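You operate a simulated robot arm through the tools that you are given. There is no shell and no other tool.

You are at the controls of a simulated robot arm. One attempt, no reset.

JOB
Shake the filter sock clean, unclamp it and stand it in the crate.
Fine: damper shut for three strokes of the shaker lever, then open again; the spigot stays bare.

It is judged by the outcome, as a careful person would: the job done as asked, and still so three seconds after it is handed in. It fails if anything else is knocked over, pushed out of place, dropped, spilled or broken.

ROBOT AND FRAMES
A 6-joint arm with a two-finger gripper, fixed in place. Base frame: the origin is on the floor under the middle of its stand, x ahead of it, y to its left, z up. Lengths are in mm, angles in degrees, forces in N, time in s.
It reaches about 1637 mm from its shoulder. Its first joint turns from -166.0 to 166.0 degrees. Payload 3.43 kg.
The TCP is the grasp point between the finger pads, 20 mm short of the fingertips. In the tool frame z runs along the fingers and y along their closing line. The gripper opens to 190 mm; its body begins 248 mm behind the TCP.
Orientation is told as [roll, pitch, yaw] about the base's x, y, z axes, in that order, counted from this pose: with the fingers straight down and closing along the base's y, the tool's x points along the base's -x, its y along +y and its z along -z.

CONTROLS
- The arm moves only by the tool apply_moves. Its argument "commands" is a list that holds one entry, the list of rows, each a list of 7 numbers: the shift along the tool's x, y, z in mm, then the turn, a rotation vector about the tool's x, y, z in degrees, then the gripper command, from -1 (fully open) to 1 (shut), values between in proportion. In form: [[[x, y, z, ax, ay, az, claw], ...]]. A call has 1 to 20 rows; each row is the pose to reach, as a shift and turn from the pose commanded when the call began, along the tool's axes at that moment. Each row takes 0.2 s and may step no farther than 50 mm and 8.6 degrees from the row before; otherwise, or with a gripper value out of range, the whole call is refused. Where a pose cannot be reached the arm comes as near as it can. A force on the tool above 40 N (or 10 N above the force at the start of the call, whichever is more), or a blocked arm, ends the call early, and 0.2 s more pass. Each finger travels about 45 mm/s and halts on what it meets, pressing with about 23 N; the grip force reading is that of the motor and also rises with nothing between the fingers. The clock runs only during rows and for 0.2 s after the last one: add rows that repeat a pose to give the fingers time. The reply holds the time, the measured pose of the TCP, the force on the tool along the base axes, the opening and the grip force, in the units named above and with some noise, with the torque about the TCP (base axes, N m) and any sound that the robot's microphone picked up, and new pictures: "views" is both (left out), scene, wrist or none.
- Cameras (640 x 400 px; columns grow to the right, rows downward): "scene" is fixed at [49.9, 501.3, 1594.4]; the picture's right is [-0.29, -0.96, 0.00], its down [-0.46, 0.14, -0.88] and it looks along [0.84, -0.26, -0.48] (base axes); focal length 333 px, centre (320, 200). "wrist" rides on the gripper at [70, -8, -288] in the tool frame; the picture's right is [0.12, 0.99, 0.00], its down [-0.96, 0.12, -0.25] and it looks along [-0.25, 0.03, 0.97] (tool axes); focal length 261 px, centre (320, 200). There is no depth. A picture from a camera that has moved, and an enlarged one, comes with that camera's place and axes in the base frame and with its lens.
- lift_body(by): slides the trunk up (or, below 0, down) by that many mm; the arm rides with it, the base frame stays. It gives what a move gives, with no picture.
- inspect(camera, box): a new picture of the part [left, top, right, bottom] of that camera's present view, enlarged. It takes no simulated time.
- finish_job(): hands the job in; it is judged then, once.

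Nothing tells you positions but the pictures and the camera data. Unless the task says otherwise, let go and move clear before handing in.

The tools are called after ">>>" as name(argument=value, ...) on one line, values as JSON. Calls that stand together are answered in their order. apply_moves: Moves the arm, as the interface text tells. Its arguments: {"type":"object","properties":{"commands":{"type":"array","items":{"type":"array","items":{"type":"array","items":{"type":"number"}}}},"views":{"type":"string","enum":["both","scene","wrist","none"]}},"required":["commands"]} The other tools are called the same way: lift_body (by) moves the trunk up or down; inspect (camera, box) takes an enlarged picture of a part of a camera's view; finish_job () hands the job in.

At the start:

```text
clock: 0.0
ee_pos: [715.0, 282.8, 1233.2]
tcp_rot: [0.0, 0.0, 0.1]
wrist_force: [1.1, 0.3, 0.2]
ft_torque: [-0.01, 0.0, -0.01]
finger_gap: 189.9
gripper_force: 0.1
trunk travel left (down, up): [-150.0, 90.0]
```

scene: 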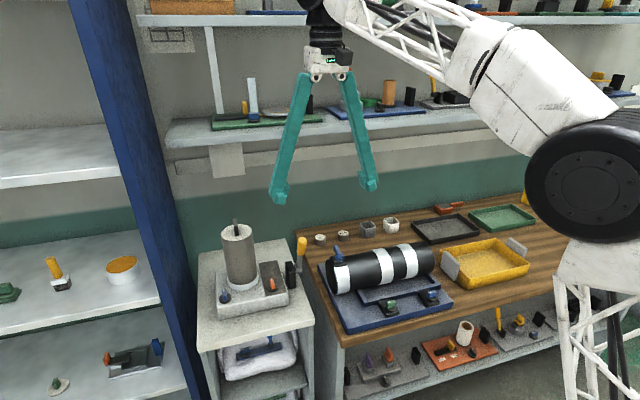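
wrist: 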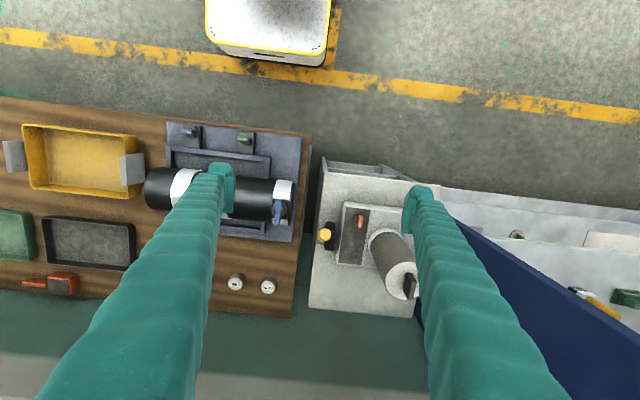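

I see a side stand with a grey cylinder (probably the filter sock on a spigot), a bench with a black cylinder assembly, trays and small items. I'll enlarge the views before moving anything.

>>> inspect(camera="scene", box=[180, 200, 320, 320])

>>> inspect(camera="scene", box=[300, 190, 560, 350])

>>> inspect(camera="wrist", box=[300, 150, 460, 320])

>>> inspect(camera="wrist", box=[0, 100, 320, 310])

```text
3.33 times, centred on (250, 260) of scene
camera zoom: at [49.9, 501.3, 1594.4], right [-0.29, -0.96, 0.0], down [-0.46, 0.14, -0.88], along [0.84, -0.26, -0.48], focal length 1110 px, centre (553, 0)
```

zoom: 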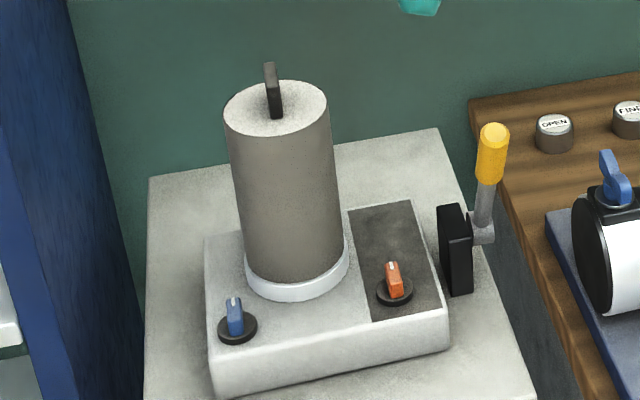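

```text
2.46 times, centred on (430, 270) of scene
camera zoom: at [49.9, 501.3, 1594.4], right [-0.29, -0.96, 0.0], down [-0.46, 0.14, -0.88], along [0.84, -0.26, -0.48], focal length 820 px, centre (49, 28)
```

zoom: 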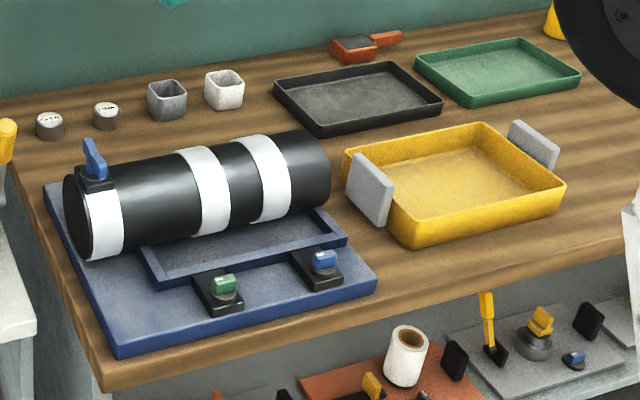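

```text
2.35 times, centred on (380, 235) of wrist
camera zoom: at [644.1, 275.3, 1519.8], right [-0.12, 0.99, 0.0], down [0.96, 0.12, 0.25], along [0.25, 0.03, -0.97], focal length 613 px, centre (179, 118)
```

zoom: 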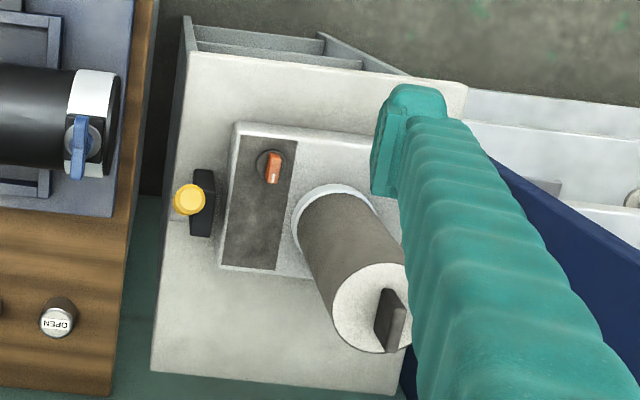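

```text
1.90 times, centred on (160, 205) of wrist
camera zoom: at [644.1, 275.3, 1519.8], right [-0.12, 0.99, 0.0], down [0.96, 0.12, 0.25], along [0.25, 0.03, -0.97], focal length 496 px, centre (625, 190)
```

zoom: 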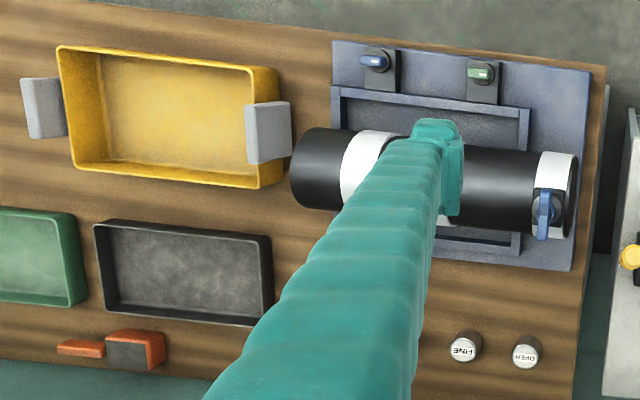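

The stand carries a housing with a capped cylinder, knobs and a yellow lever; the bench holds a black banded drum, trays and two labelled caps. I'll enlarge more closely to identify the controls and labels.

>>> inspect(camera="scene", box=[215, 260, 315, 320])

>>> inspect(camera="scene", box=[300, 210, 400, 270])

>>> inspect(camera="scene", box=[310, 240, 460, 335])

>>> inspect(camera="scene", box=[340, 300, 560, 400])

>>> inspect(camera="scene", box=[190, 310, 330, 400])

>>> inspect(camera="wrist", box=[190, 0, 360, 90])

>>> inspect(camera="wrist", box=[210, 260, 290, 310])

>>> inspect(camera="wrist", box=[305, 190, 425, 265])

>>> inspect(camera="scene", box=[140, 0, 300, 100])

```text
6.40 times, centred on (265, 290) of scene
camera zoom: at [49.9, 501.3, 1594.4], right [-0.29, -0.96, 0.0], down [-0.46, 0.14, -0.88], along [0.84, -0.26, -0.48], focal length 2132 px, centre (672, -376)
```

zoom: 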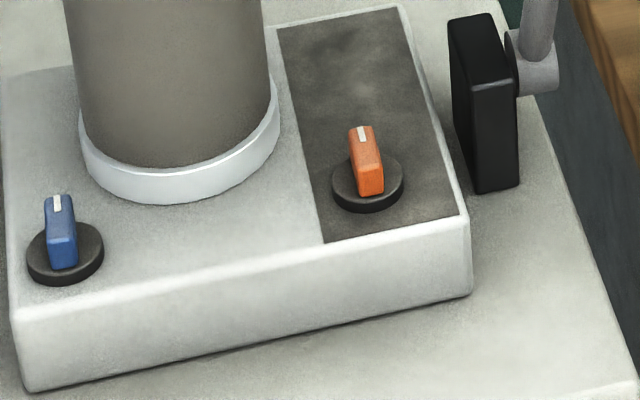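

```text
6.40 times, centred on (350, 240) of scene
camera zoom: at [49.9, 501.3, 1594.4], right [-0.29, -0.96, 0.0], down [-0.46, 0.14, -0.88], along [0.84, -0.26, -0.48], focal length 2132 px, centre (128, -56)
```

zoom: 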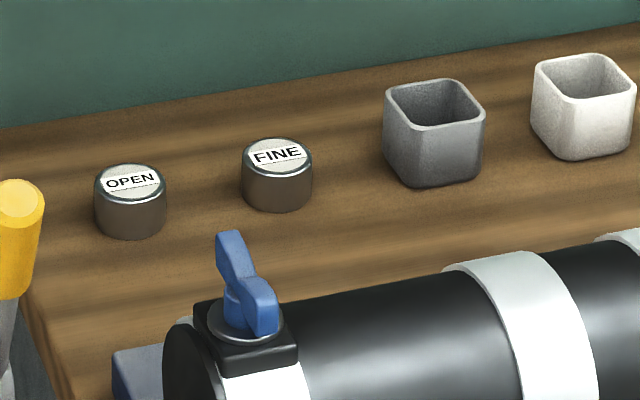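

```text
4.21 times, centred on (385, 288) of scene
camera zoom: at [49.9, 501.3, 1594.4], right [-0.29, -0.96, 0.0], down [-0.46, 0.14, -0.88], along [0.84, -0.26, -0.48], focal length 1403 px, centre (46, -168)
```

zoom: 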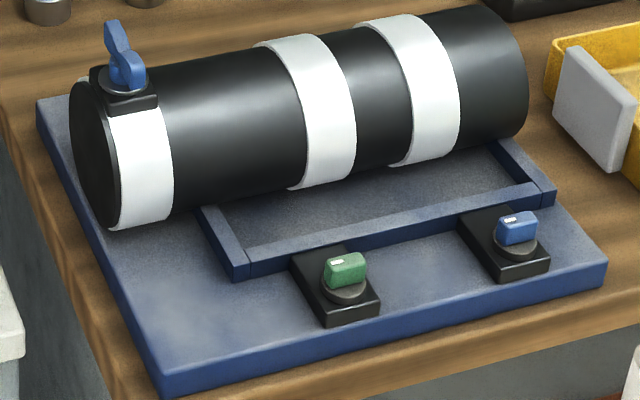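

```text
2.91 times, centred on (450, 350) of scene
camera zoom: at [49.9, 501.3, 1594.4], right [-0.29, -0.96, 0.0], down [-0.46, 0.14, -0.88], along [0.84, -0.26, -0.48], focal length 969 px, centre (-58, -236)
```

zoom: 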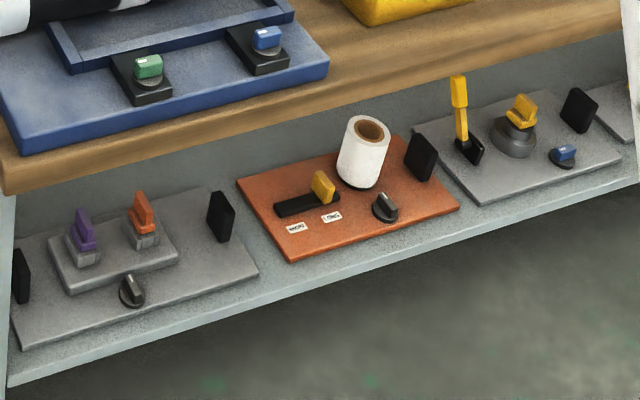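

```text
4.44 times, centred on (260, 355) of scene
camera zoom: at [49.9, 501.3, 1594.4], right [-0.29, -0.96, 0.0], down [-0.46, 0.14, -0.88], along [0.84, -0.26, -0.48], focal length 1481 px, centre (587, -489)
```

zoom: 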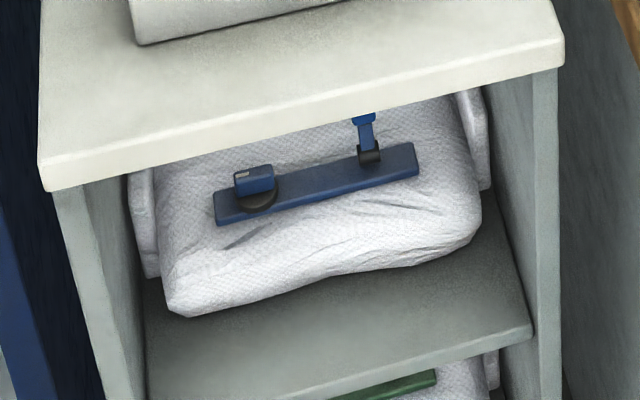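

```text
3.76 times, centred on (275, 45) of wrist
camera zoom: at [644.1, 275.3, 1519.8], right [-0.12, 0.99, 0.0], down [0.96, 0.12, 0.25], along [0.25, 0.03, -0.97], focal length 981 px, centre (489, 784)
```

zoom: 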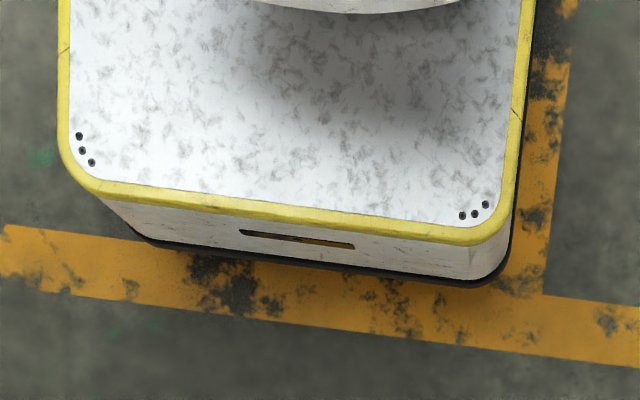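

```text
8.00 times, centred on (250, 285) of wrist
camera zoom: at [644.1, 275.3, 1519.8], right [-0.12, 0.99, 0.0], down [0.96, 0.12, 0.25], along [0.25, 0.03, -0.97], focal length 2085 px, centre (880, -480)
```

zoom: 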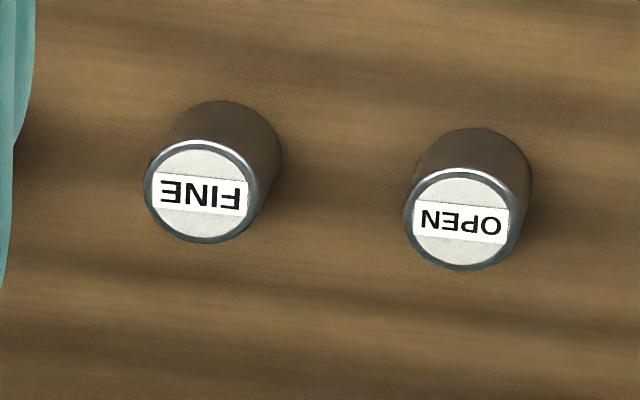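

```text
5.33 times, centred on (365, 228) of wrist
camera zoom: at [644.1, 275.3, 1519.8], right [-0.12, 0.99, 0.0], down [0.96, 0.12, 0.25], along [0.25, 0.03, -0.97], focal length 1390 px, centre (80, 53)
```

zoom: 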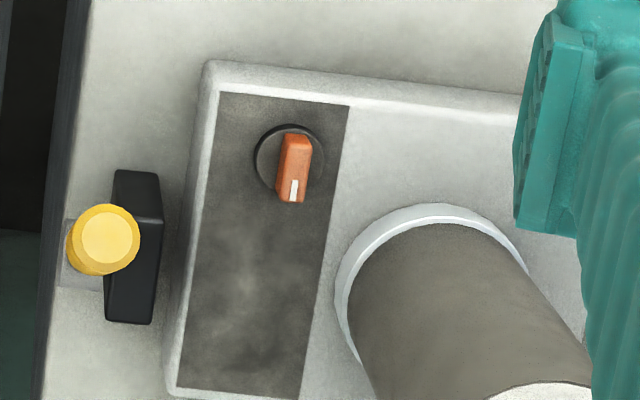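

```text
4.00 times, centred on (220, 50) of scene
camera zoom: at [49.9, 501.3, 1594.4], right [-0.29, -0.96, 0.0], down [-0.46, 0.14, -0.88], along [0.84, -0.26, -0.48], focal length 1333 px, centre (720, 800)
```

zoom: 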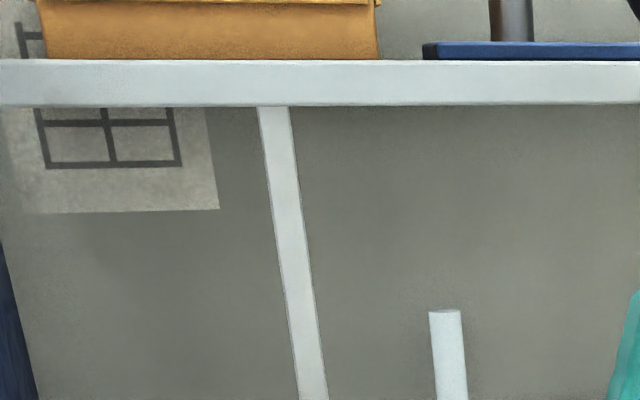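

The stand holds what looks like the dust unit: grey sock with a top tab on a white ring, a blue and an orange knob, and a yellow lever on a black bracket. I'll shift the arm over towards the stand for a clear top view.

>>> apply_moves(commands=[[[0, 40, 0, 0, 0, 0, -1], [0, 80, 0, 0, 0, 0, -1], [30, 120, 0, 0, 0, 0, -1], [60, 150, 0, 0, 0, 0, -1]]])

```text
clock: 1.0
ee_pos: [654.7, 432.2, 1233.9]
tcp_rot: [0.0, 0.0, -0.1]
wrist_force: [-0.1, -0.1, 1.1]
ft_torque: [0.14, 0.14, -0.02]
finger_gap: 189.7
gripper_force: 0.0
trunk travel left (down, up): [-150.0, 90.0]
camera wrist: at [584.5, 424.8, 1520.5], right [-0.12, 0.99, 0.0], down [0.96, 0.12, 0.25], along [0.25, 0.03, -0.97], focal length 261 px, centre (320, 200)
```

scene: 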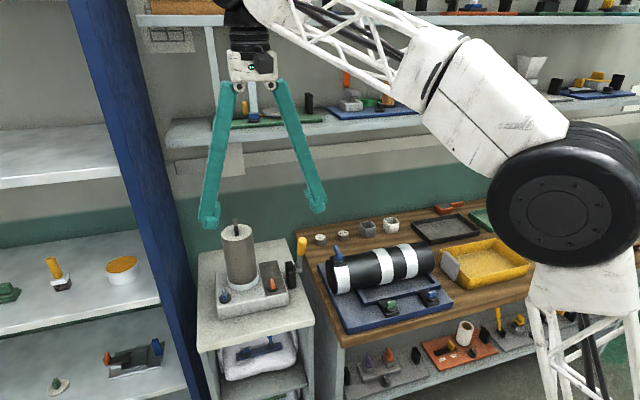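
wrist: 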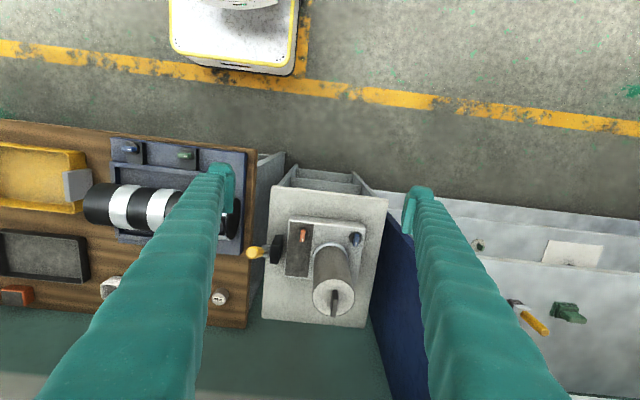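

>>> inspect(camera="wrist", box=[240, 180, 400, 330])

>>> inspect(camera="wrist", box=[280, 210, 370, 270])

```text
2.67 times, centred on (320, 255) of wrist
camera zoom: at [584.5, 424.8, 1520.5], right [-0.12, 0.99, 0.0], down [0.96, 0.12, 0.25], along [0.25, 0.03, -0.97], focal length 695 px, centre (320, 53)
```

zoom: 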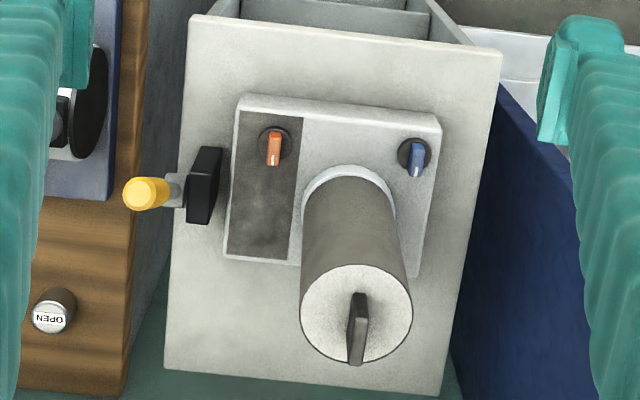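

```text
6.67 times, centred on (325, 240) of wrist
camera zoom: at [584.5, 424.8, 1520.5], right [-0.12, 0.99, 0.0], down [0.96, 0.12, 0.25], along [0.25, 0.03, -0.97], focal length 1738 px, centre (287, -67)
```

zoom: 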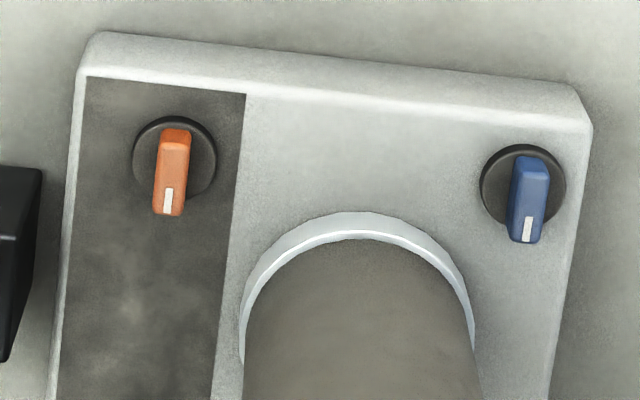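

I place the orange knob near (864, 410, 846), blue knob near (862, 558, 843), sock tab top near (918, 494, 1074), yellow lever grip near (849, 312, 1008) and the yellow crate around (803, -350). Next I zoom hard on the knobs, ring and lever for markings.

>>> inspect(camera="scene", box=[262, 272, 292, 296])

>>> inspect(camera="scene", box=[212, 282, 242, 306])

>>> inspect(camera="scene", box=[280, 232, 316, 292])

>>> inspect(camera="scene", box=[215, 210, 265, 290])

>>> inspect(camera="wrist", box=[240, 225, 300, 270])

>>> inspect(camera="wrist", box=[300, 235, 370, 325])

>>> inspect(camera="scene", box=[320, 235, 360, 300])

```text
16.00 times, centred on (277, 284) of scene
camera zoom: at [49.9, 501.3, 1594.4], right [-0.29, -0.96, 0.0], down [-0.46, 0.14, -0.88], along [0.84, -0.26, -0.48], focal length 5330 px, centre (1008, -1144)
```

zoom: 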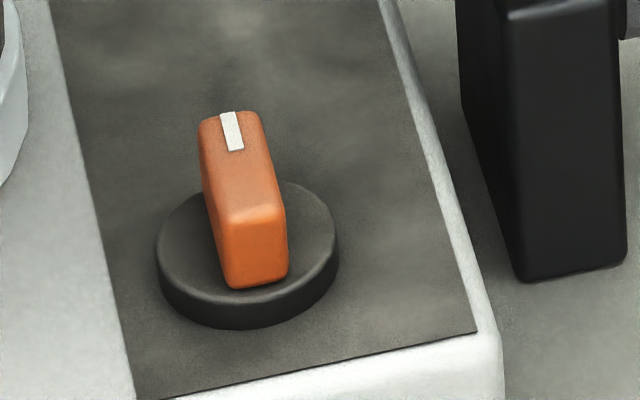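

```text
16.00 times, centred on (227, 294) of scene
camera zoom: at [49.9, 501.3, 1594.4], right [-0.29, -0.96, 0.0], down [-0.46, 0.14, -0.88], along [0.84, -0.26, -0.48], focal length 5330 px, centre (1808, -1304)
```

zoom: 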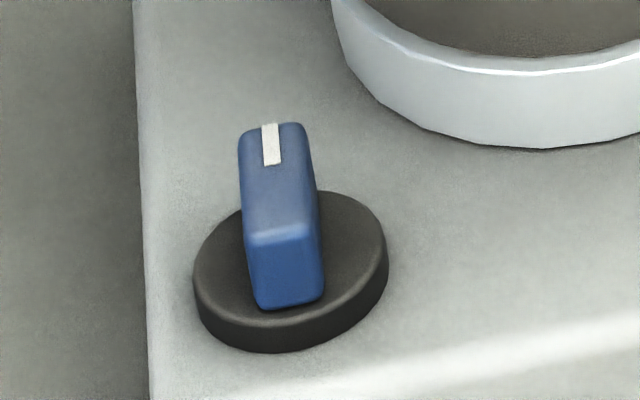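

```text
6.67 times, centred on (298, 262) of scene
camera zoom: at [49.9, 501.3, 1594.4], right [-0.29, -0.96, 0.0], down [-0.46, 0.14, -0.88], along [0.84, -0.26, -0.48], focal length 2221 px, centre (467, -213)
```

zoom: 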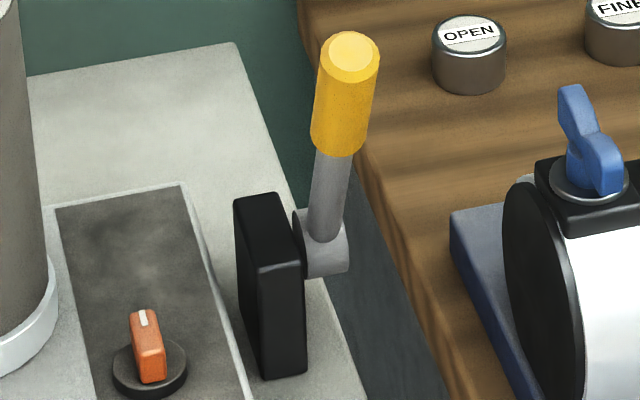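

```text
5.00 times, centred on (240, 250) of scene
camera zoom: at [49.9, 501.3, 1594.4], right [-0.29, -0.96, 0.0], down [-0.46, 0.14, -0.88], along [0.84, -0.26, -0.48], focal length 1666 px, centre (720, -50)
```

zoom: 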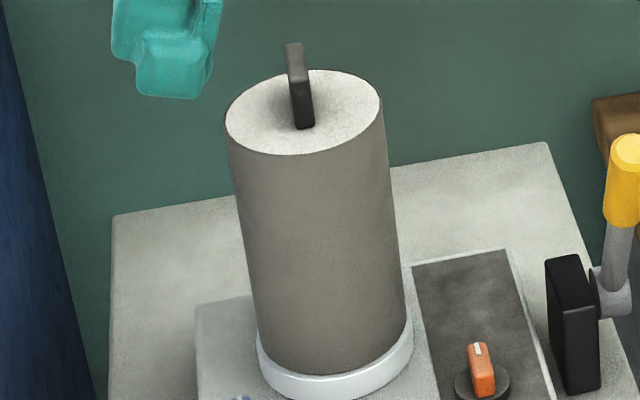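

```text
8.89 times, centred on (270, 248) of wrist
camera zoom: at [584.5, 424.8, 1520.5], right [-0.12, 0.99, 0.0], down [0.96, 0.12, 0.25], along [0.25, 0.03, -0.97], focal length 2317 px, centre (764, -222)
```

zoom: 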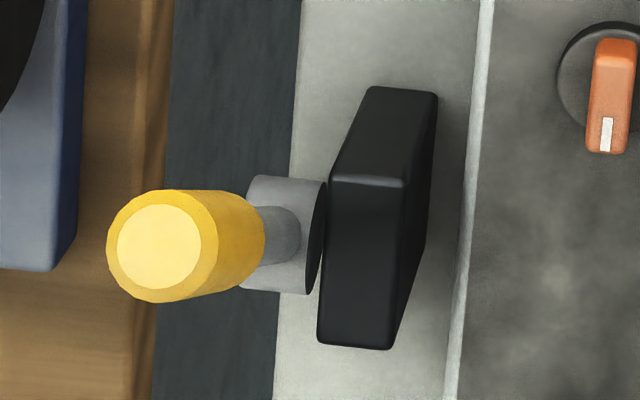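

```text
4.44 times, centred on (335, 280) of wrist
camera zoom: at [584.5, 424.8, 1520.5], right [-0.12, 0.99, 0.0], down [0.96, 0.12, 0.25], along [0.25, 0.03, -0.97], focal length 1158 px, centre (253, -156)
```

zoom: 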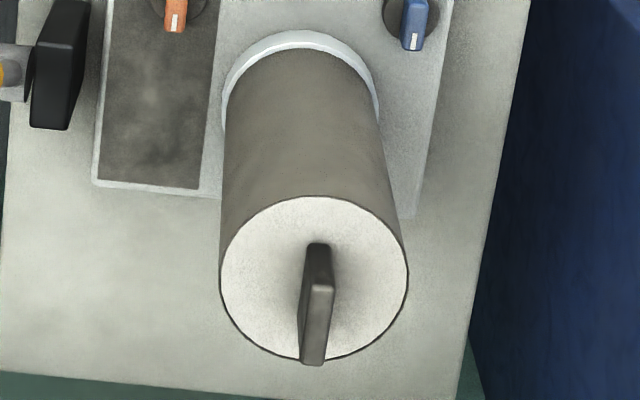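

```text
6.15 times, centred on (340, 268) of scene
camera zoom: at [49.9, 501.3, 1594.4], right [-0.29, -0.96, 0.0], down [-0.46, 0.14, -0.88], along [0.84, -0.26, -0.48], focal length 2050 px, centre (197, -215)
```

zoom: 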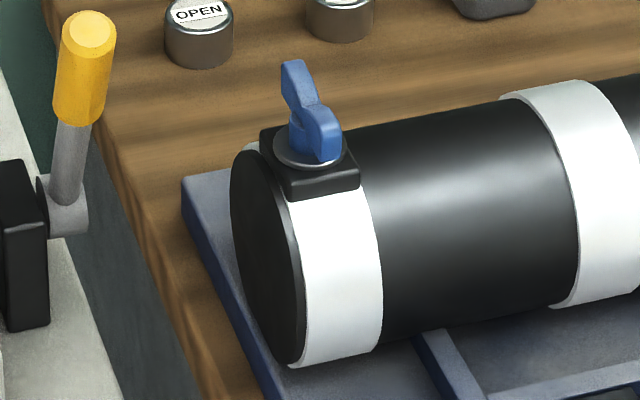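

The stand unit has the lever plus two knobs, so I take the orange knob on the dark duct panel as the damper and the blue one by the ring as the clamp. I'll narrow the fingers and go above the orange knob for a closer look.

>>> apply_moves(commands=[[[0, 0, 0, 0, 0, 0, 0], [-40, -5, 0, 0, 0, 0, 0.3], [-80, -10, 0, 0, 0, 0, 0.4], [-120, -15, 0, 0, 0, 0, 0.4], [-160, -20, 0, 0, 0, 0, 0.4], [-205, -21, 0, 0, 0, 0, 0.4], [-205, -21, 40, 0, 0, 0, 0.4], [-205, -21, 80, 0, 0, 0, 0.4], [-205, -21, 120, 0, 0, 0, 0.4], [-205, -21, 120, 0, 0, 0, 0.4]]])

```text
clock: 3.2
ee_pos: [860.6, 412.5, 1112.4]
tcp_rot: [0.1, 0.1, 0.1]
wrist_force: [-0.3, 0.7, 1.1]
ft_torque: [-0.02, 0.01, 0.04]
finger_gap: 57.1
gripper_force: 0.0
out of reach, approached as far as the arm can: row 4, 5, 6, 7
trunk travel left (down, up): [-150.0, 90.0]
camera wrist: at [790.3, 404.1, 1399.4], right [-0.12, 0.99, 0.0], down [0.96, 0.12, 0.25], along [0.25, 0.03, -0.97], focal length 261 px, centre (320, 200)
```

scene: 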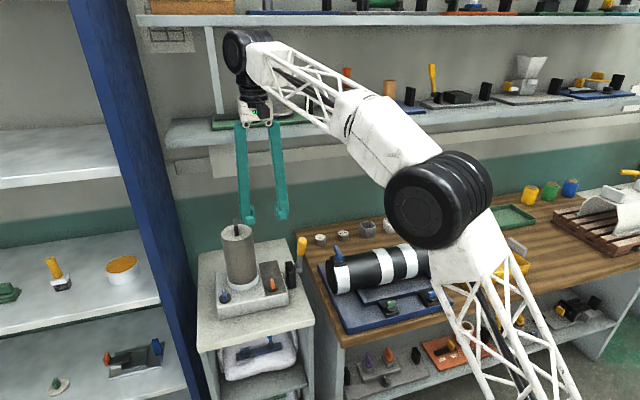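
wrist: 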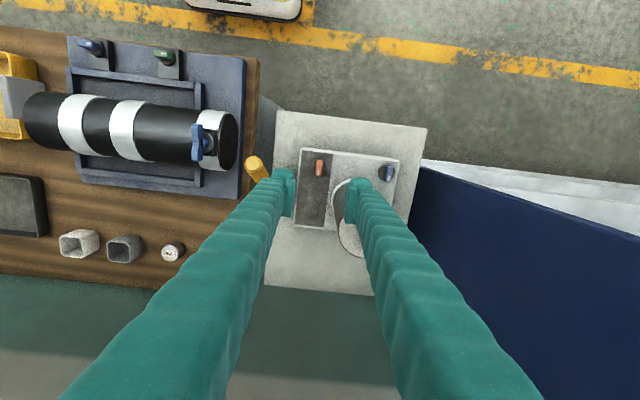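

The arm now sits over the orange knob, and moving it has uncovered more of the bench on the right, including a slatted brown item. I'll check that for a crate and zoom on the knob.

>>> inspect(camera="scene", box=[480, 160, 640, 260])

>>> inspect(camera="wrist", box=[270, 130, 430, 260])

>>> inspect(camera="scene", box=[200, 190, 320, 320])

>>> inspect(camera="scene", box=[320, 50, 640, 130])

>>> inspect(camera="scene", box=[0, 220, 180, 400])

```text
4.00 times, centred on (560, 210) of scene
camera zoom: at [49.9, 501.3, 1594.4], right [-0.29, -0.96, 0.0], down [-0.46, 0.14, -0.88], along [0.84, -0.26, -0.48], focal length 1333 px, centre (-640, 160)
```

zoom: 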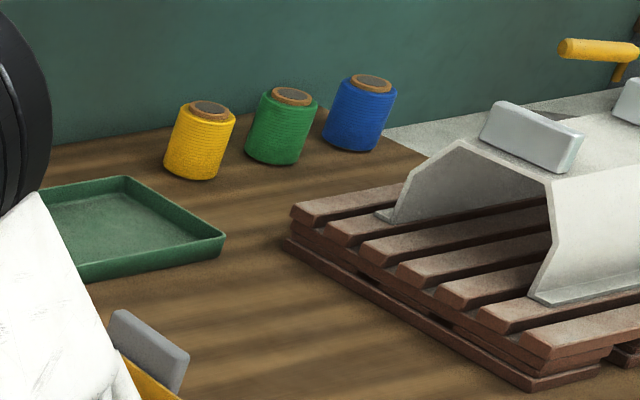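

```text
3.08 times, centred on (350, 195) of wrist
camera zoom: at [790.3, 404.1, 1399.4], right [-0.12, 0.99, 0.0], down [0.96, 0.12, 0.25], along [0.25, 0.03, -0.97], focal length 802 px, centre (228, 215)
```

zoom: 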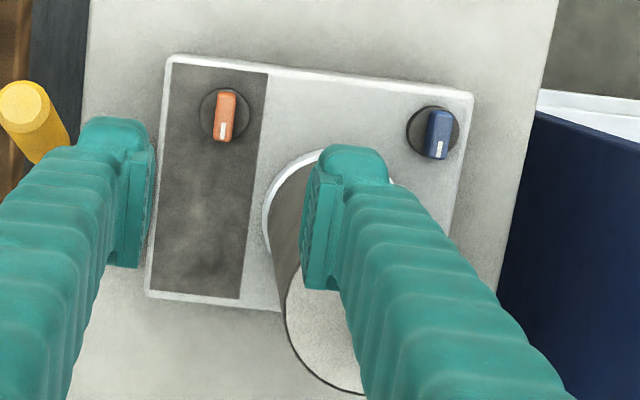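

```text
3.08 times, centred on (260, 255) of scene
camera zoom: at [49.9, 501.3, 1594.4], right [-0.29, -0.96, 0.0], down [-0.46, 0.14, -0.88], along [0.84, -0.26, -0.48], focal length 1025 px, centre (505, 31)
```

zoom: 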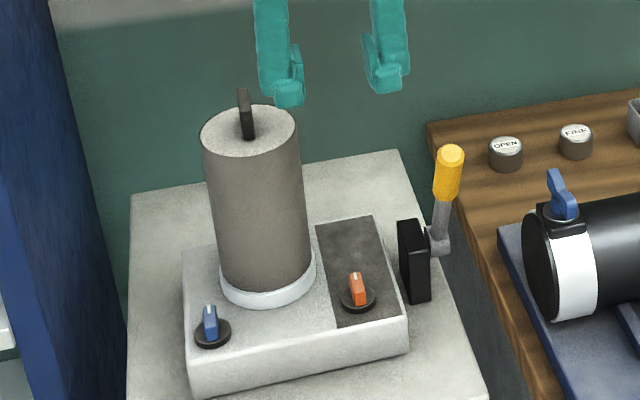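

```text
2.00 times, centred on (480, 90) of scene
camera zoom: at [49.9, 501.3, 1594.4], right [-0.29, -0.96, 0.0], down [-0.46, 0.14, -0.88], along [0.84, -0.26, -0.48], focal length 666 px, centre (0, 420)
```

zoom: 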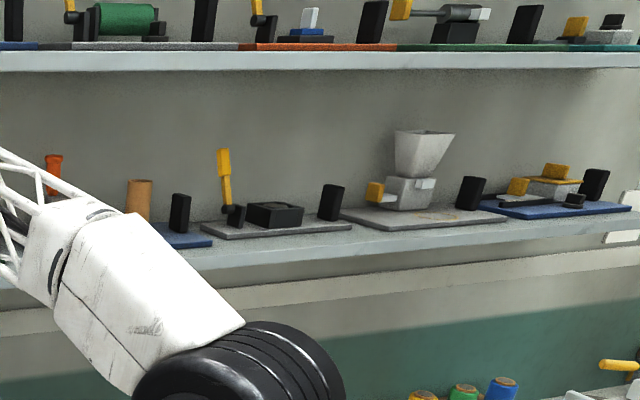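

```text
2.22 times, centred on (90, 310) of scene
camera zoom: at [49.9, 501.3, 1594.4], right [-0.29, -0.96, 0.0], down [-0.46, 0.14, -0.88], along [0.84, -0.26, -0.48], focal length 740 px, centre (831, -44)
```

zoom: 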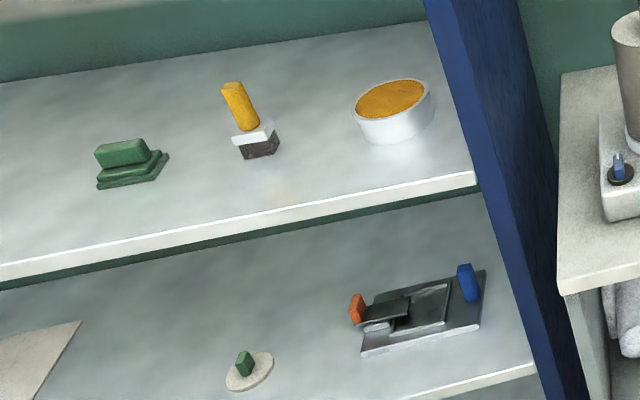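

The other brown item is a pallet, so the yellow container with grey handles is the crate. The orange knob's bar lies along x at about (859, 410), top near z 862; I'll narrow the fingers and descend partway to verify.

>>> apply_moves(commands=[[[2, -2, 0, 0, 0, 0, 0.68], [4, -2, 30, 0, 0, 0, 0.68], [4, -2, 70, 0, 0, 0, 0.68], [4, -2, 110, 0, 0, 0, 0.68], [4, -2, 150, 0, 0, 0, 0.68], [4, -2, 170, 0, 0, 0, 0.68], [4, -2, 190, 0, 0, 0, 0.68]]])

>>> inspect(camera="wrist", box=[250, 120, 410, 260])

>>> inspect(camera="scene", box=[210, 210, 320, 310])

```text
clock: 4.8
ee_pos: [854.1, 410.0, 922.7]
tcp_rot: [0.0, 0.0, 0.1]
wrist_force: [0.1, 0.3, -0.2]
ft_torque: [0.04, -0.03, 0.0]
finger_gap: 30.7
gripper_force: 0.2
trunk travel left (down, up): [-150.0, 90.0]
camera wrist: at [785.3, 402.5, 1209.6], right [-0.12, 0.99, 0.0], down [0.96, 0.12, 0.25], along [0.25, 0.03, -0.97], focal length 261 px, centre (320, 200)
```

scene: 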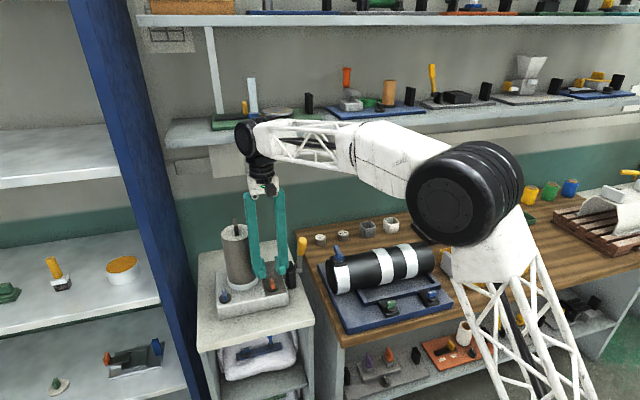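
wrist: 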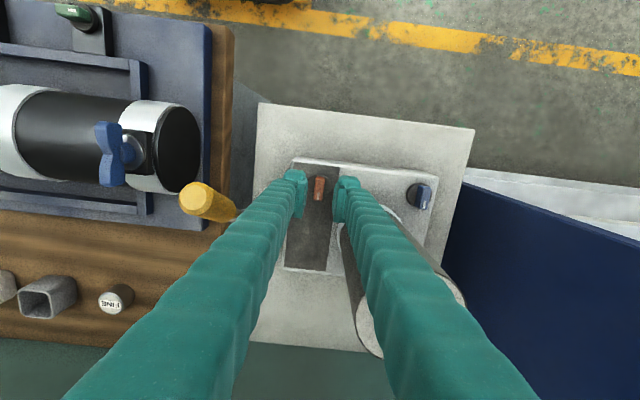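

```text
2.86 times, centred on (330, 190) of wrist
camera zoom: at [785.3, 402.5, 1209.6], right [-0.12, 0.99, 0.0], down [0.96, 0.12, 0.25], along [0.25, 0.03, -0.97], focal length 745 px, centre (291, 229)
```

zoom: 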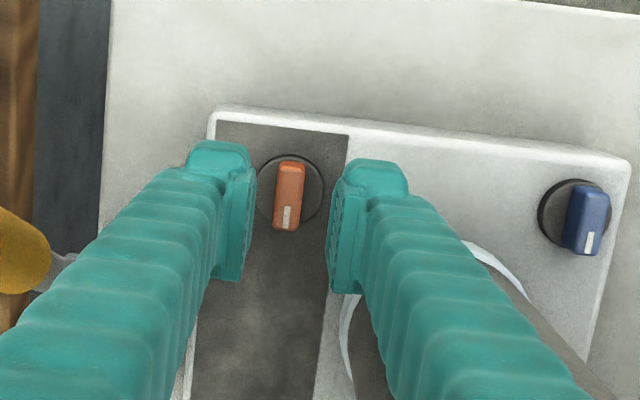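

```text
4.00 times, centred on (265, 260) of scene
camera zoom: at [49.9, 501.3, 1594.4], right [-0.29, -0.96, 0.0], down [-0.46, 0.14, -0.88], along [0.84, -0.26, -0.48], focal length 1333 px, centre (540, -40)
```

zoom: 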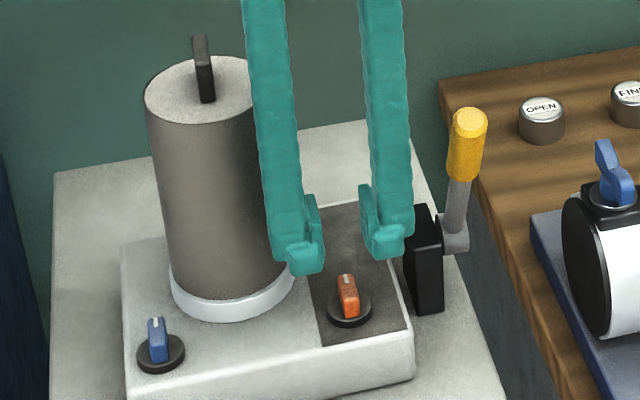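

The bar is centred between the pads at about (859, 410). I descend around it and close gently, without twisting yet.

>>> apply_moves(commands=[[[-3, 0, 20, 0, 0, 0, 0.68], [-4, 0, 40, 0, 0, 0, 0.68], [-4, 0, 50, 0, 0, 0, 0.68], [-4, 0, 50, 0, 0, 0, 0.68]]])

>>> inspect(camera="scene", box=[240, 250, 300, 310])

>>> inspect(camera="wrist", box=[250, 120, 410, 260])

```text
clock: 5.8
ee_pos: [859.1, 411.2, 872.9]
tcp_rot: [0.0, 0.0, 0.0]
wrist_force: [-0.1, -1.1, -0.2]
ft_torque: [0.03, -0.02, 0.01]
finger_gap: 30.6
gripper_force: 0.1
trunk travel left (down, up): [-150.0, 90.0]
camera wrist: at [788.7, 402.1, 1160.0], right [-0.12, 0.99, 0.0], down [0.96, 0.12, 0.25], along [0.25, 0.03, -0.97], focal length 261 px, centre (320, 200)
```

scene: 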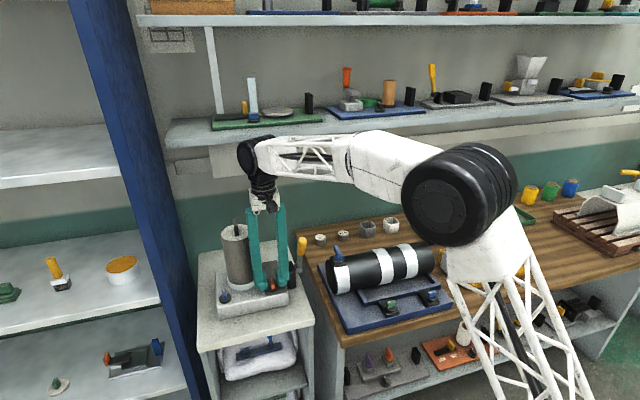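
wrist: 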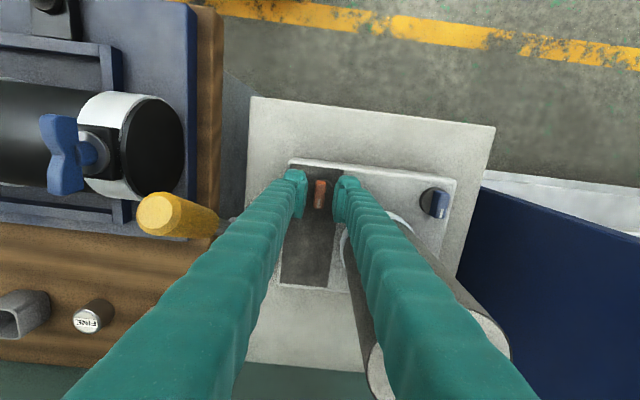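

```text
6.67 times, centred on (270, 280) of scene
camera zoom: at [49.9, 501.3, 1594.4], right [-0.29, -0.96, 0.0], down [-0.46, 0.14, -0.88], along [0.84, -0.26, -0.48], focal length 2221 px, centre (653, -333)
```

zoom: 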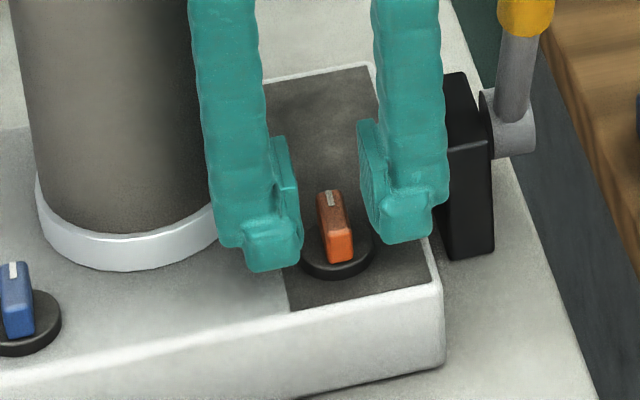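

```text
2.86 times, centred on (330, 190) of wrist
camera zoom: at [788.7, 402.1, 1160.0], right [-0.12, 0.99, 0.0], down [0.96, 0.12, 0.25], along [0.25, 0.03, -0.97], focal length 745 px, centre (291, 229)
```

zoom: 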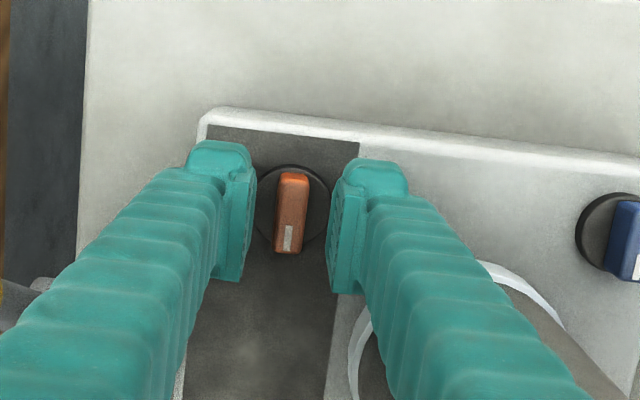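

The pads straddle the bar with good overlap. Now I close on the knob.

>>> apply_moves(commands=[[[0, 0, 0, 0, 0, 0, 1], [0, 0, 0, 0, 0, 0, 1], [0, 0, 0, 0, 0, 0, 1], [0, 0, 0, 0, 0, 0, 1]]], views="wrist")

>>> inspect(camera="scene", box=[240, 250, 300, 310])

```text
clock: 6.8
ee_pos: [859.7, 410.5, 874.1]
tcp_rot: [0.1, 0.0, 0.0]
wrist_force: [-2.5, -2.8, -1.5]
ft_torque: [-0.05, 0.01, -0.03]
finger_gap: 11.4
gripper_force: 44.9
trunk travel left (down, up): [-150.0, 90.0]
camera wrist: at [788.8, 401.8, 1160.0], right [-0.12, 0.99, 0.0], down [0.96, 0.12, 0.25], along [0.25, 0.03, -0.97], focal length 261 px, centre (320, 200)
```

wrist: 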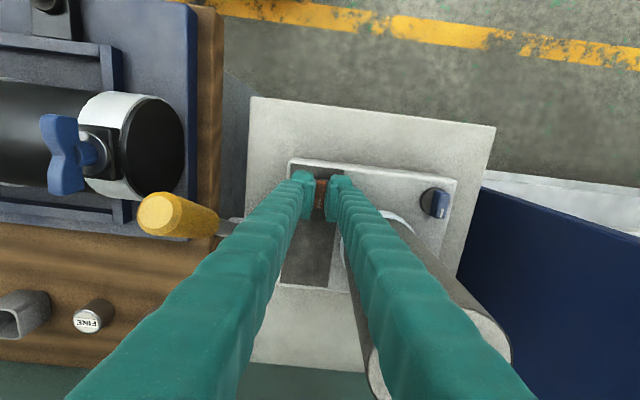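

```text
6.67 times, centred on (270, 280) of scene
camera zoom: at [49.9, 501.3, 1594.4], right [-0.29, -0.96, 0.0], down [-0.46, 0.14, -0.88], along [0.84, -0.26, -0.48], focal length 2221 px, centre (653, -333)
```

zoom: 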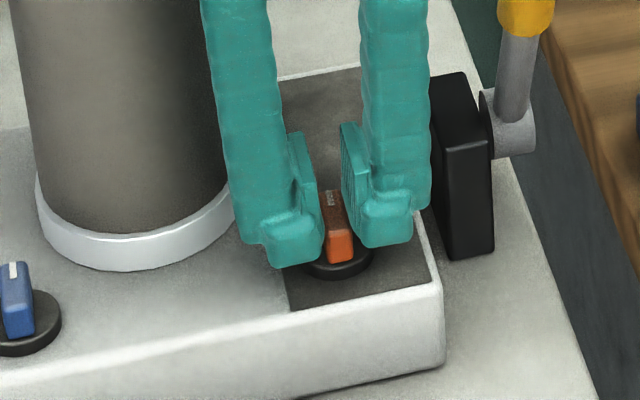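

The knob bar is gripped (11 mm). I'll test a small clockwise twist first and read the torque to find which way it's free.

>>> apply_moves(commands=[[[0, 0, 0, 0, 0, 3, 1], [0, 0, 0, 0, 0, 6, 1]]], views="none")

>>> inspect(camera="scene", box=[240, 250, 300, 310])

```text
clock: 7.4
ee_pos: [860.5, 409.7, 873.2]
tcp_rot: [0.1, -0.1, -6.0]
wrist_force: [-3.6, -6.0, 0.6]
ft_torque: [-0.12, -0.05, 1.45]
finger_gap: 12.2
gripper_force: 44.8
trunk travel left (down, up): [-150.0, 90.0]
```

```text
6.67 times, centred on (270, 280) of scene
camera zoom: at [49.9, 501.3, 1594.4], right [-0.29, -0.96, 0.0], down [-0.46, 0.14, -0.88], along [0.84, -0.26, -0.48], focal length 2221 px, centre (653, -333)
```

zoom: 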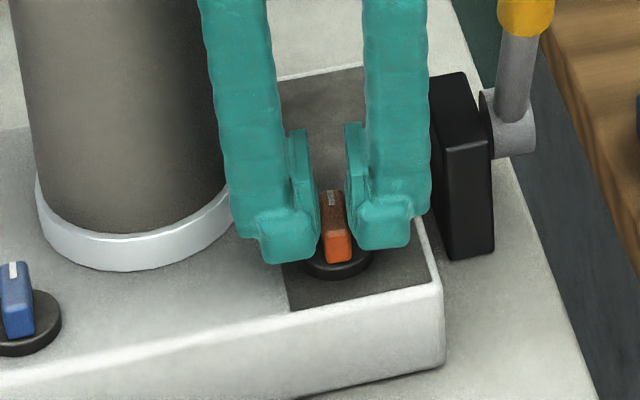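

Clockwise shows a stiff 1.45 N·m and the bar didn't follow, so it is against a stop that way. I'll test counter-clockwise.

>>> apply_moves(commands=[[[0, 0, 0, 0, 0, -4, 1], [0, 0, 0, 0, 0, -8, 1], [0, 0, 0, 0, 0, -12, 1]]], views="none")

>>> inspect(camera="scene", box=[240, 250, 300, 310])

```text
clock: 8.2
ee_pos: [858.8, 409.8, 874.3]
tcp_rot: [0.0, 0.0, 6.1]
wrist_force: [-7.3, -9.2, 6.3]
ft_torque: [-0.12, 0.27, -0.04]
finger_gap: 11.3
gripper_force: 44.2
trunk travel left (down, up): [-150.0, 90.0]
```

```text
6.67 times, centred on (270, 280) of scene
camera zoom: at [49.9, 501.3, 1594.4], right [-0.29, -0.96, 0.0], down [-0.46, 0.14, -0.88], along [0.84, -0.26, -0.48], focal length 2221 px, centre (653, -333)
```

zoom: 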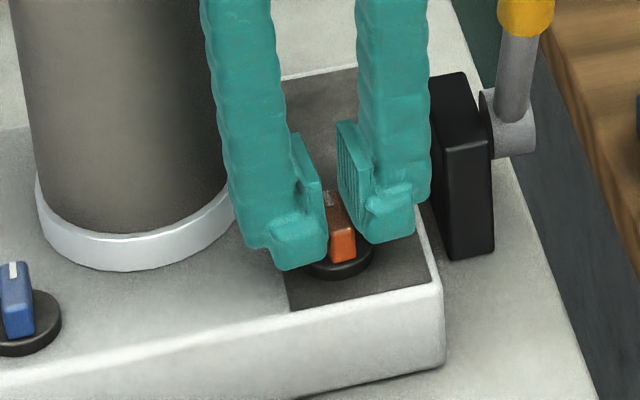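

Counter-clockwise it turns freely with the bar following. I continue the turn in stages, watching torque and the ring.

>>> apply_moves(commands=[[[0, 0, 0, 0, 0, -8, 1], [0, 0, 0, 0, 0, -16, 1], [0, 0, 0, 0, 0, -24, 1], [0, 0, 0, 0, 0, -32, 1], [0, 0, 0, 0, 0, -39, 1]]], views="none")

>>> inspect(camera="scene", box=[200, 190, 320, 320])

```text
clock: 9.4
ee_pos: [858.8, 410.0, 873.7]
tcp_rot: [0.0, 0.0, 45.1]
wrist_force: [-7.8, -12.7, 9.6]
ft_torque: [-0.2, 0.19, 0.0]
finger_gap: 11.1
gripper_force: 44.5
trunk travel left (down, up): [-150.0, 90.0]
```

```text
3.08 times, centred on (260, 255) of scene
camera zoom: at [49.9, 501.3, 1594.4], right [-0.29, -0.96, 0.0], down [-0.46, 0.14, -0.88], along [0.84, -0.26, -0.48], focal length 1025 px, centre (505, 31)
```

zoom: 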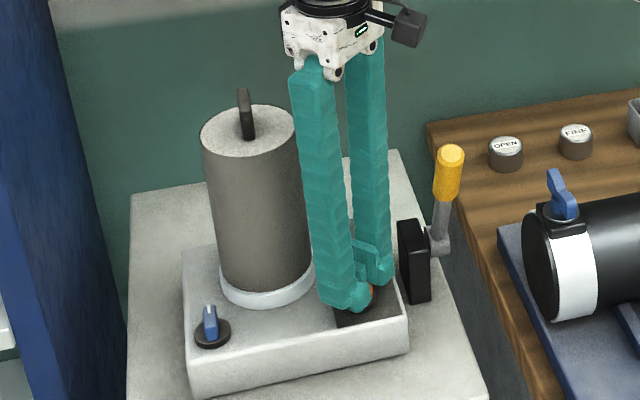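

It's now 45° round with no resistance and nothing at the ring has changed. I continue toward 90° in small steps.

>>> apply_moves(commands=[[[0, 0, 0, 0, 0, -8, 1], [0, 0, 0, 0, 0, -16, 1], [0, 0, 0, 0, 0, -24, 1], [0, 0, 0, 0, 0, -32, 1], [0, 0, 0, 0, 0, -39, 1]]], views="none")

>>> inspect(camera="scene", box=[240, 250, 300, 310])

```text
clock: 10.6
ee_pos: [860.7, 409.7, 874.0]
tcp_rot: [-0.1, 0.0, 84.1]
wrist_force: [2.7, -12.8, 11.3]
ft_torque: [-0.09, -0.04, 0.03]
finger_gap: 10.9
gripper_force: 45.1
trunk travel left (down, up): [-150.0, 90.0]
```

```text
6.67 times, centred on (270, 280) of scene
camera zoom: at [49.9, 501.3, 1594.4], right [-0.29, -0.96, 0.0], down [-0.46, 0.14, -0.88], along [0.84, -0.26, -0.48], focal length 2221 px, centre (653, -333)
```

zoom: 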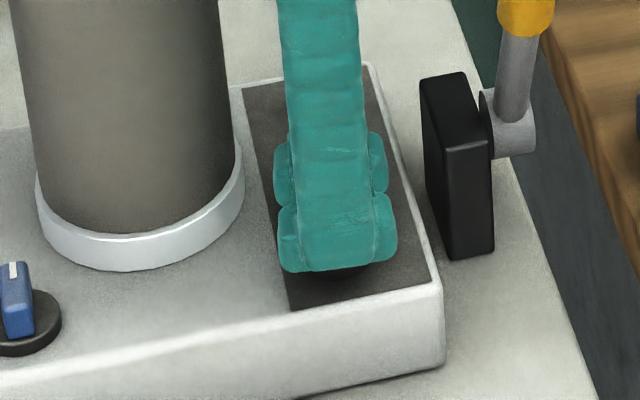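

At 84° it still turns freely. I go on in small steps to find the stop.

>>> apply_moves(commands=[[[0, 0, 0, 0, 0, -4, 1], [0, 0, 0, 0, 0, -8, 1]]], views="none")

```text
clock: 11.2
ee_pos: [860.0, 409.7, 873.9]
tcp_rot: [-0.1, 0.0, 92.1]
wrist_force: [10.1, -9.5, 13.8]
ft_torque: [-0.16, -0.12, -0.06]
finger_gap: 11.2
gripper_force: 44.7
trunk travel left (down, up): [-150.0, 90.0]
```

>>> apply_moves(commands=[[[0, 0, 0, 0, 0, -3, 1], [0, 0, 0, 0, 0, -6, 1]]], views="none")

```text
clock: 11.8
ee_pos: [860.8, 410.7, 874.4]
tcp_rot: [-0.1, 0.0, 98.1]
wrist_force: [17.3, -5.4, 20.0]
ft_torque: [-0.08, -0.22, -1.72]
finger_gap: 12.6
gripper_force: 45.1
trunk travel left (down, up): [-150.0, 90.0]
```

The stop came at about 92° (torque rose past it), so the orange control is now fully over. I'll relax the twist, open the fingers a little and rise to see.

>>> apply_moves(commands=[[[0, 0, 0, 0, 0, 5, 1], [0, 0, 0, 0, 0, 5, 0.68], [0, 0, 0, 0, 0, 5, 0.68], [0, 0, 0, 0, 0, 5, 0.68], [0, 0, -20, 0, 0, 5, 0.68], [0, 0, -50, 0, 0, 5, 0.68], [0, 0, -100, 0, 0, 5, 0.68]]])

>>> inspect(camera="scene", box=[200, 190, 320, 320])

>>> inspect(camera="wrist", box=[200, 80, 440, 280])

```text
clock: 13.4
ee_pos: [859.1, 411.4, 972.8]
tcp_rot: [0.1, -0.1, 92.9]
wrist_force: [0.5, 0.4, -0.9]
ft_torque: [-0.05, 0.08, -0.02]
finger_gap: 30.3
gripper_force: 0.0
trunk travel left (down, up): [-150.0, 90.0]
camera wrist: at [871.1, 340.3, 1259.4], right [-0.99, -0.17, 0.0], down [-0.17, 0.95, 0.25], along [-0.04, 0.24, -0.97], focal length 261 px, centre (320, 200)
```

scene: 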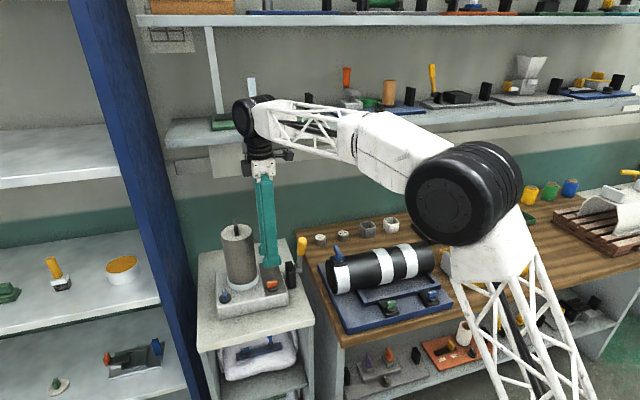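
wrist: 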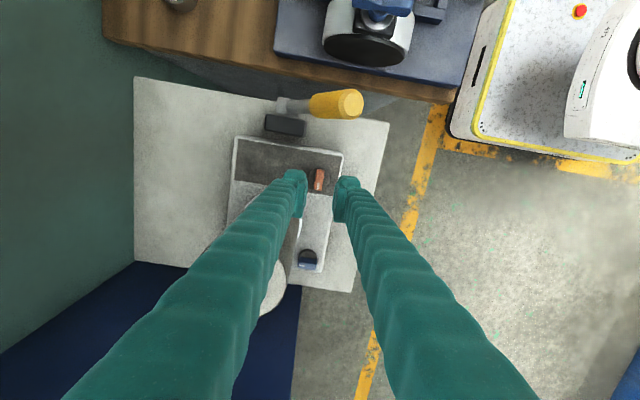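

```text
3.08 times, centred on (260, 255) of scene
camera zoom: at [49.9, 501.3, 1594.4], right [-0.29, -0.96, 0.0], down [-0.46, 0.14, -0.88], along [0.84, -0.26, -0.48], focal length 1025 px, centre (505, 31)
```

zoom: 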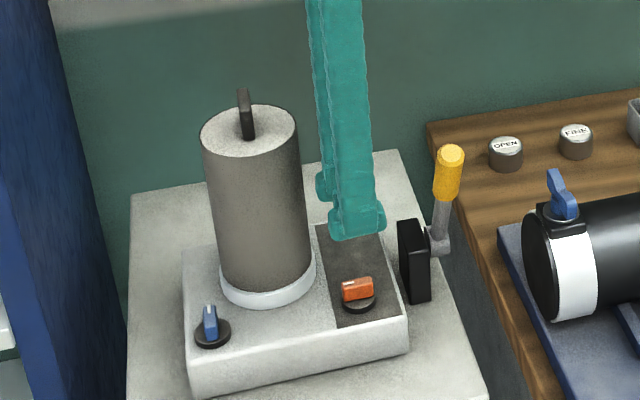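

```text
2.00 times, centred on (320, 180) of wrist
camera zoom: at [871.1, 340.3, 1259.4], right [-0.99, -0.17, 0.0], down [-0.17, 0.95, 0.25], along [-0.04, 0.24, -0.97], focal length 521 px, centre (320, 240)
```

zoom: 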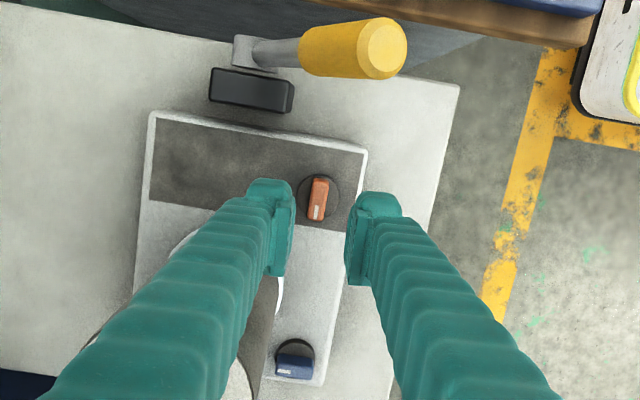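

The orange pointer now lies across the dark duct panel, and the ring and sock are unchanged, which fits a damper being shut. Next is the lever: its yellow grip top is near (847, 311, 1012), leaning about 25° toward the robot on a pivot near (920, 310, 850). I rise, turn back to yaw 0 and move above it.

>>> apply_moves(commands=[[[0, 0, -40, 0, 0, 0, 0.4], [0, 0, -80, 0, 0, 8, 0.4], [0, 0, -112, 0, 0, 16, 0.4], [20, 0, -115, 0, 0, 24.5, 0.4], [40, 0, -115, 0, 0, 33, 0.4], [60, 2, -115, 0, 0, 41.5, 0.4], [80, 4, -115, 0, 0, 50, 0.4], [95, 6, -115, 0, 0, 58.5, 0.4], [100, 8, -115, 0, 0, 67, 0.4], [100, 10, -115, 0, 0, 75.5, 0.4], [100, 10, -115, 0, 0, 84, 0.4], [100, 10, -115, 0, 0, 92.8, 0.4]]])

```text
refused: row 12 steps farther than a row can; nothing moved
```

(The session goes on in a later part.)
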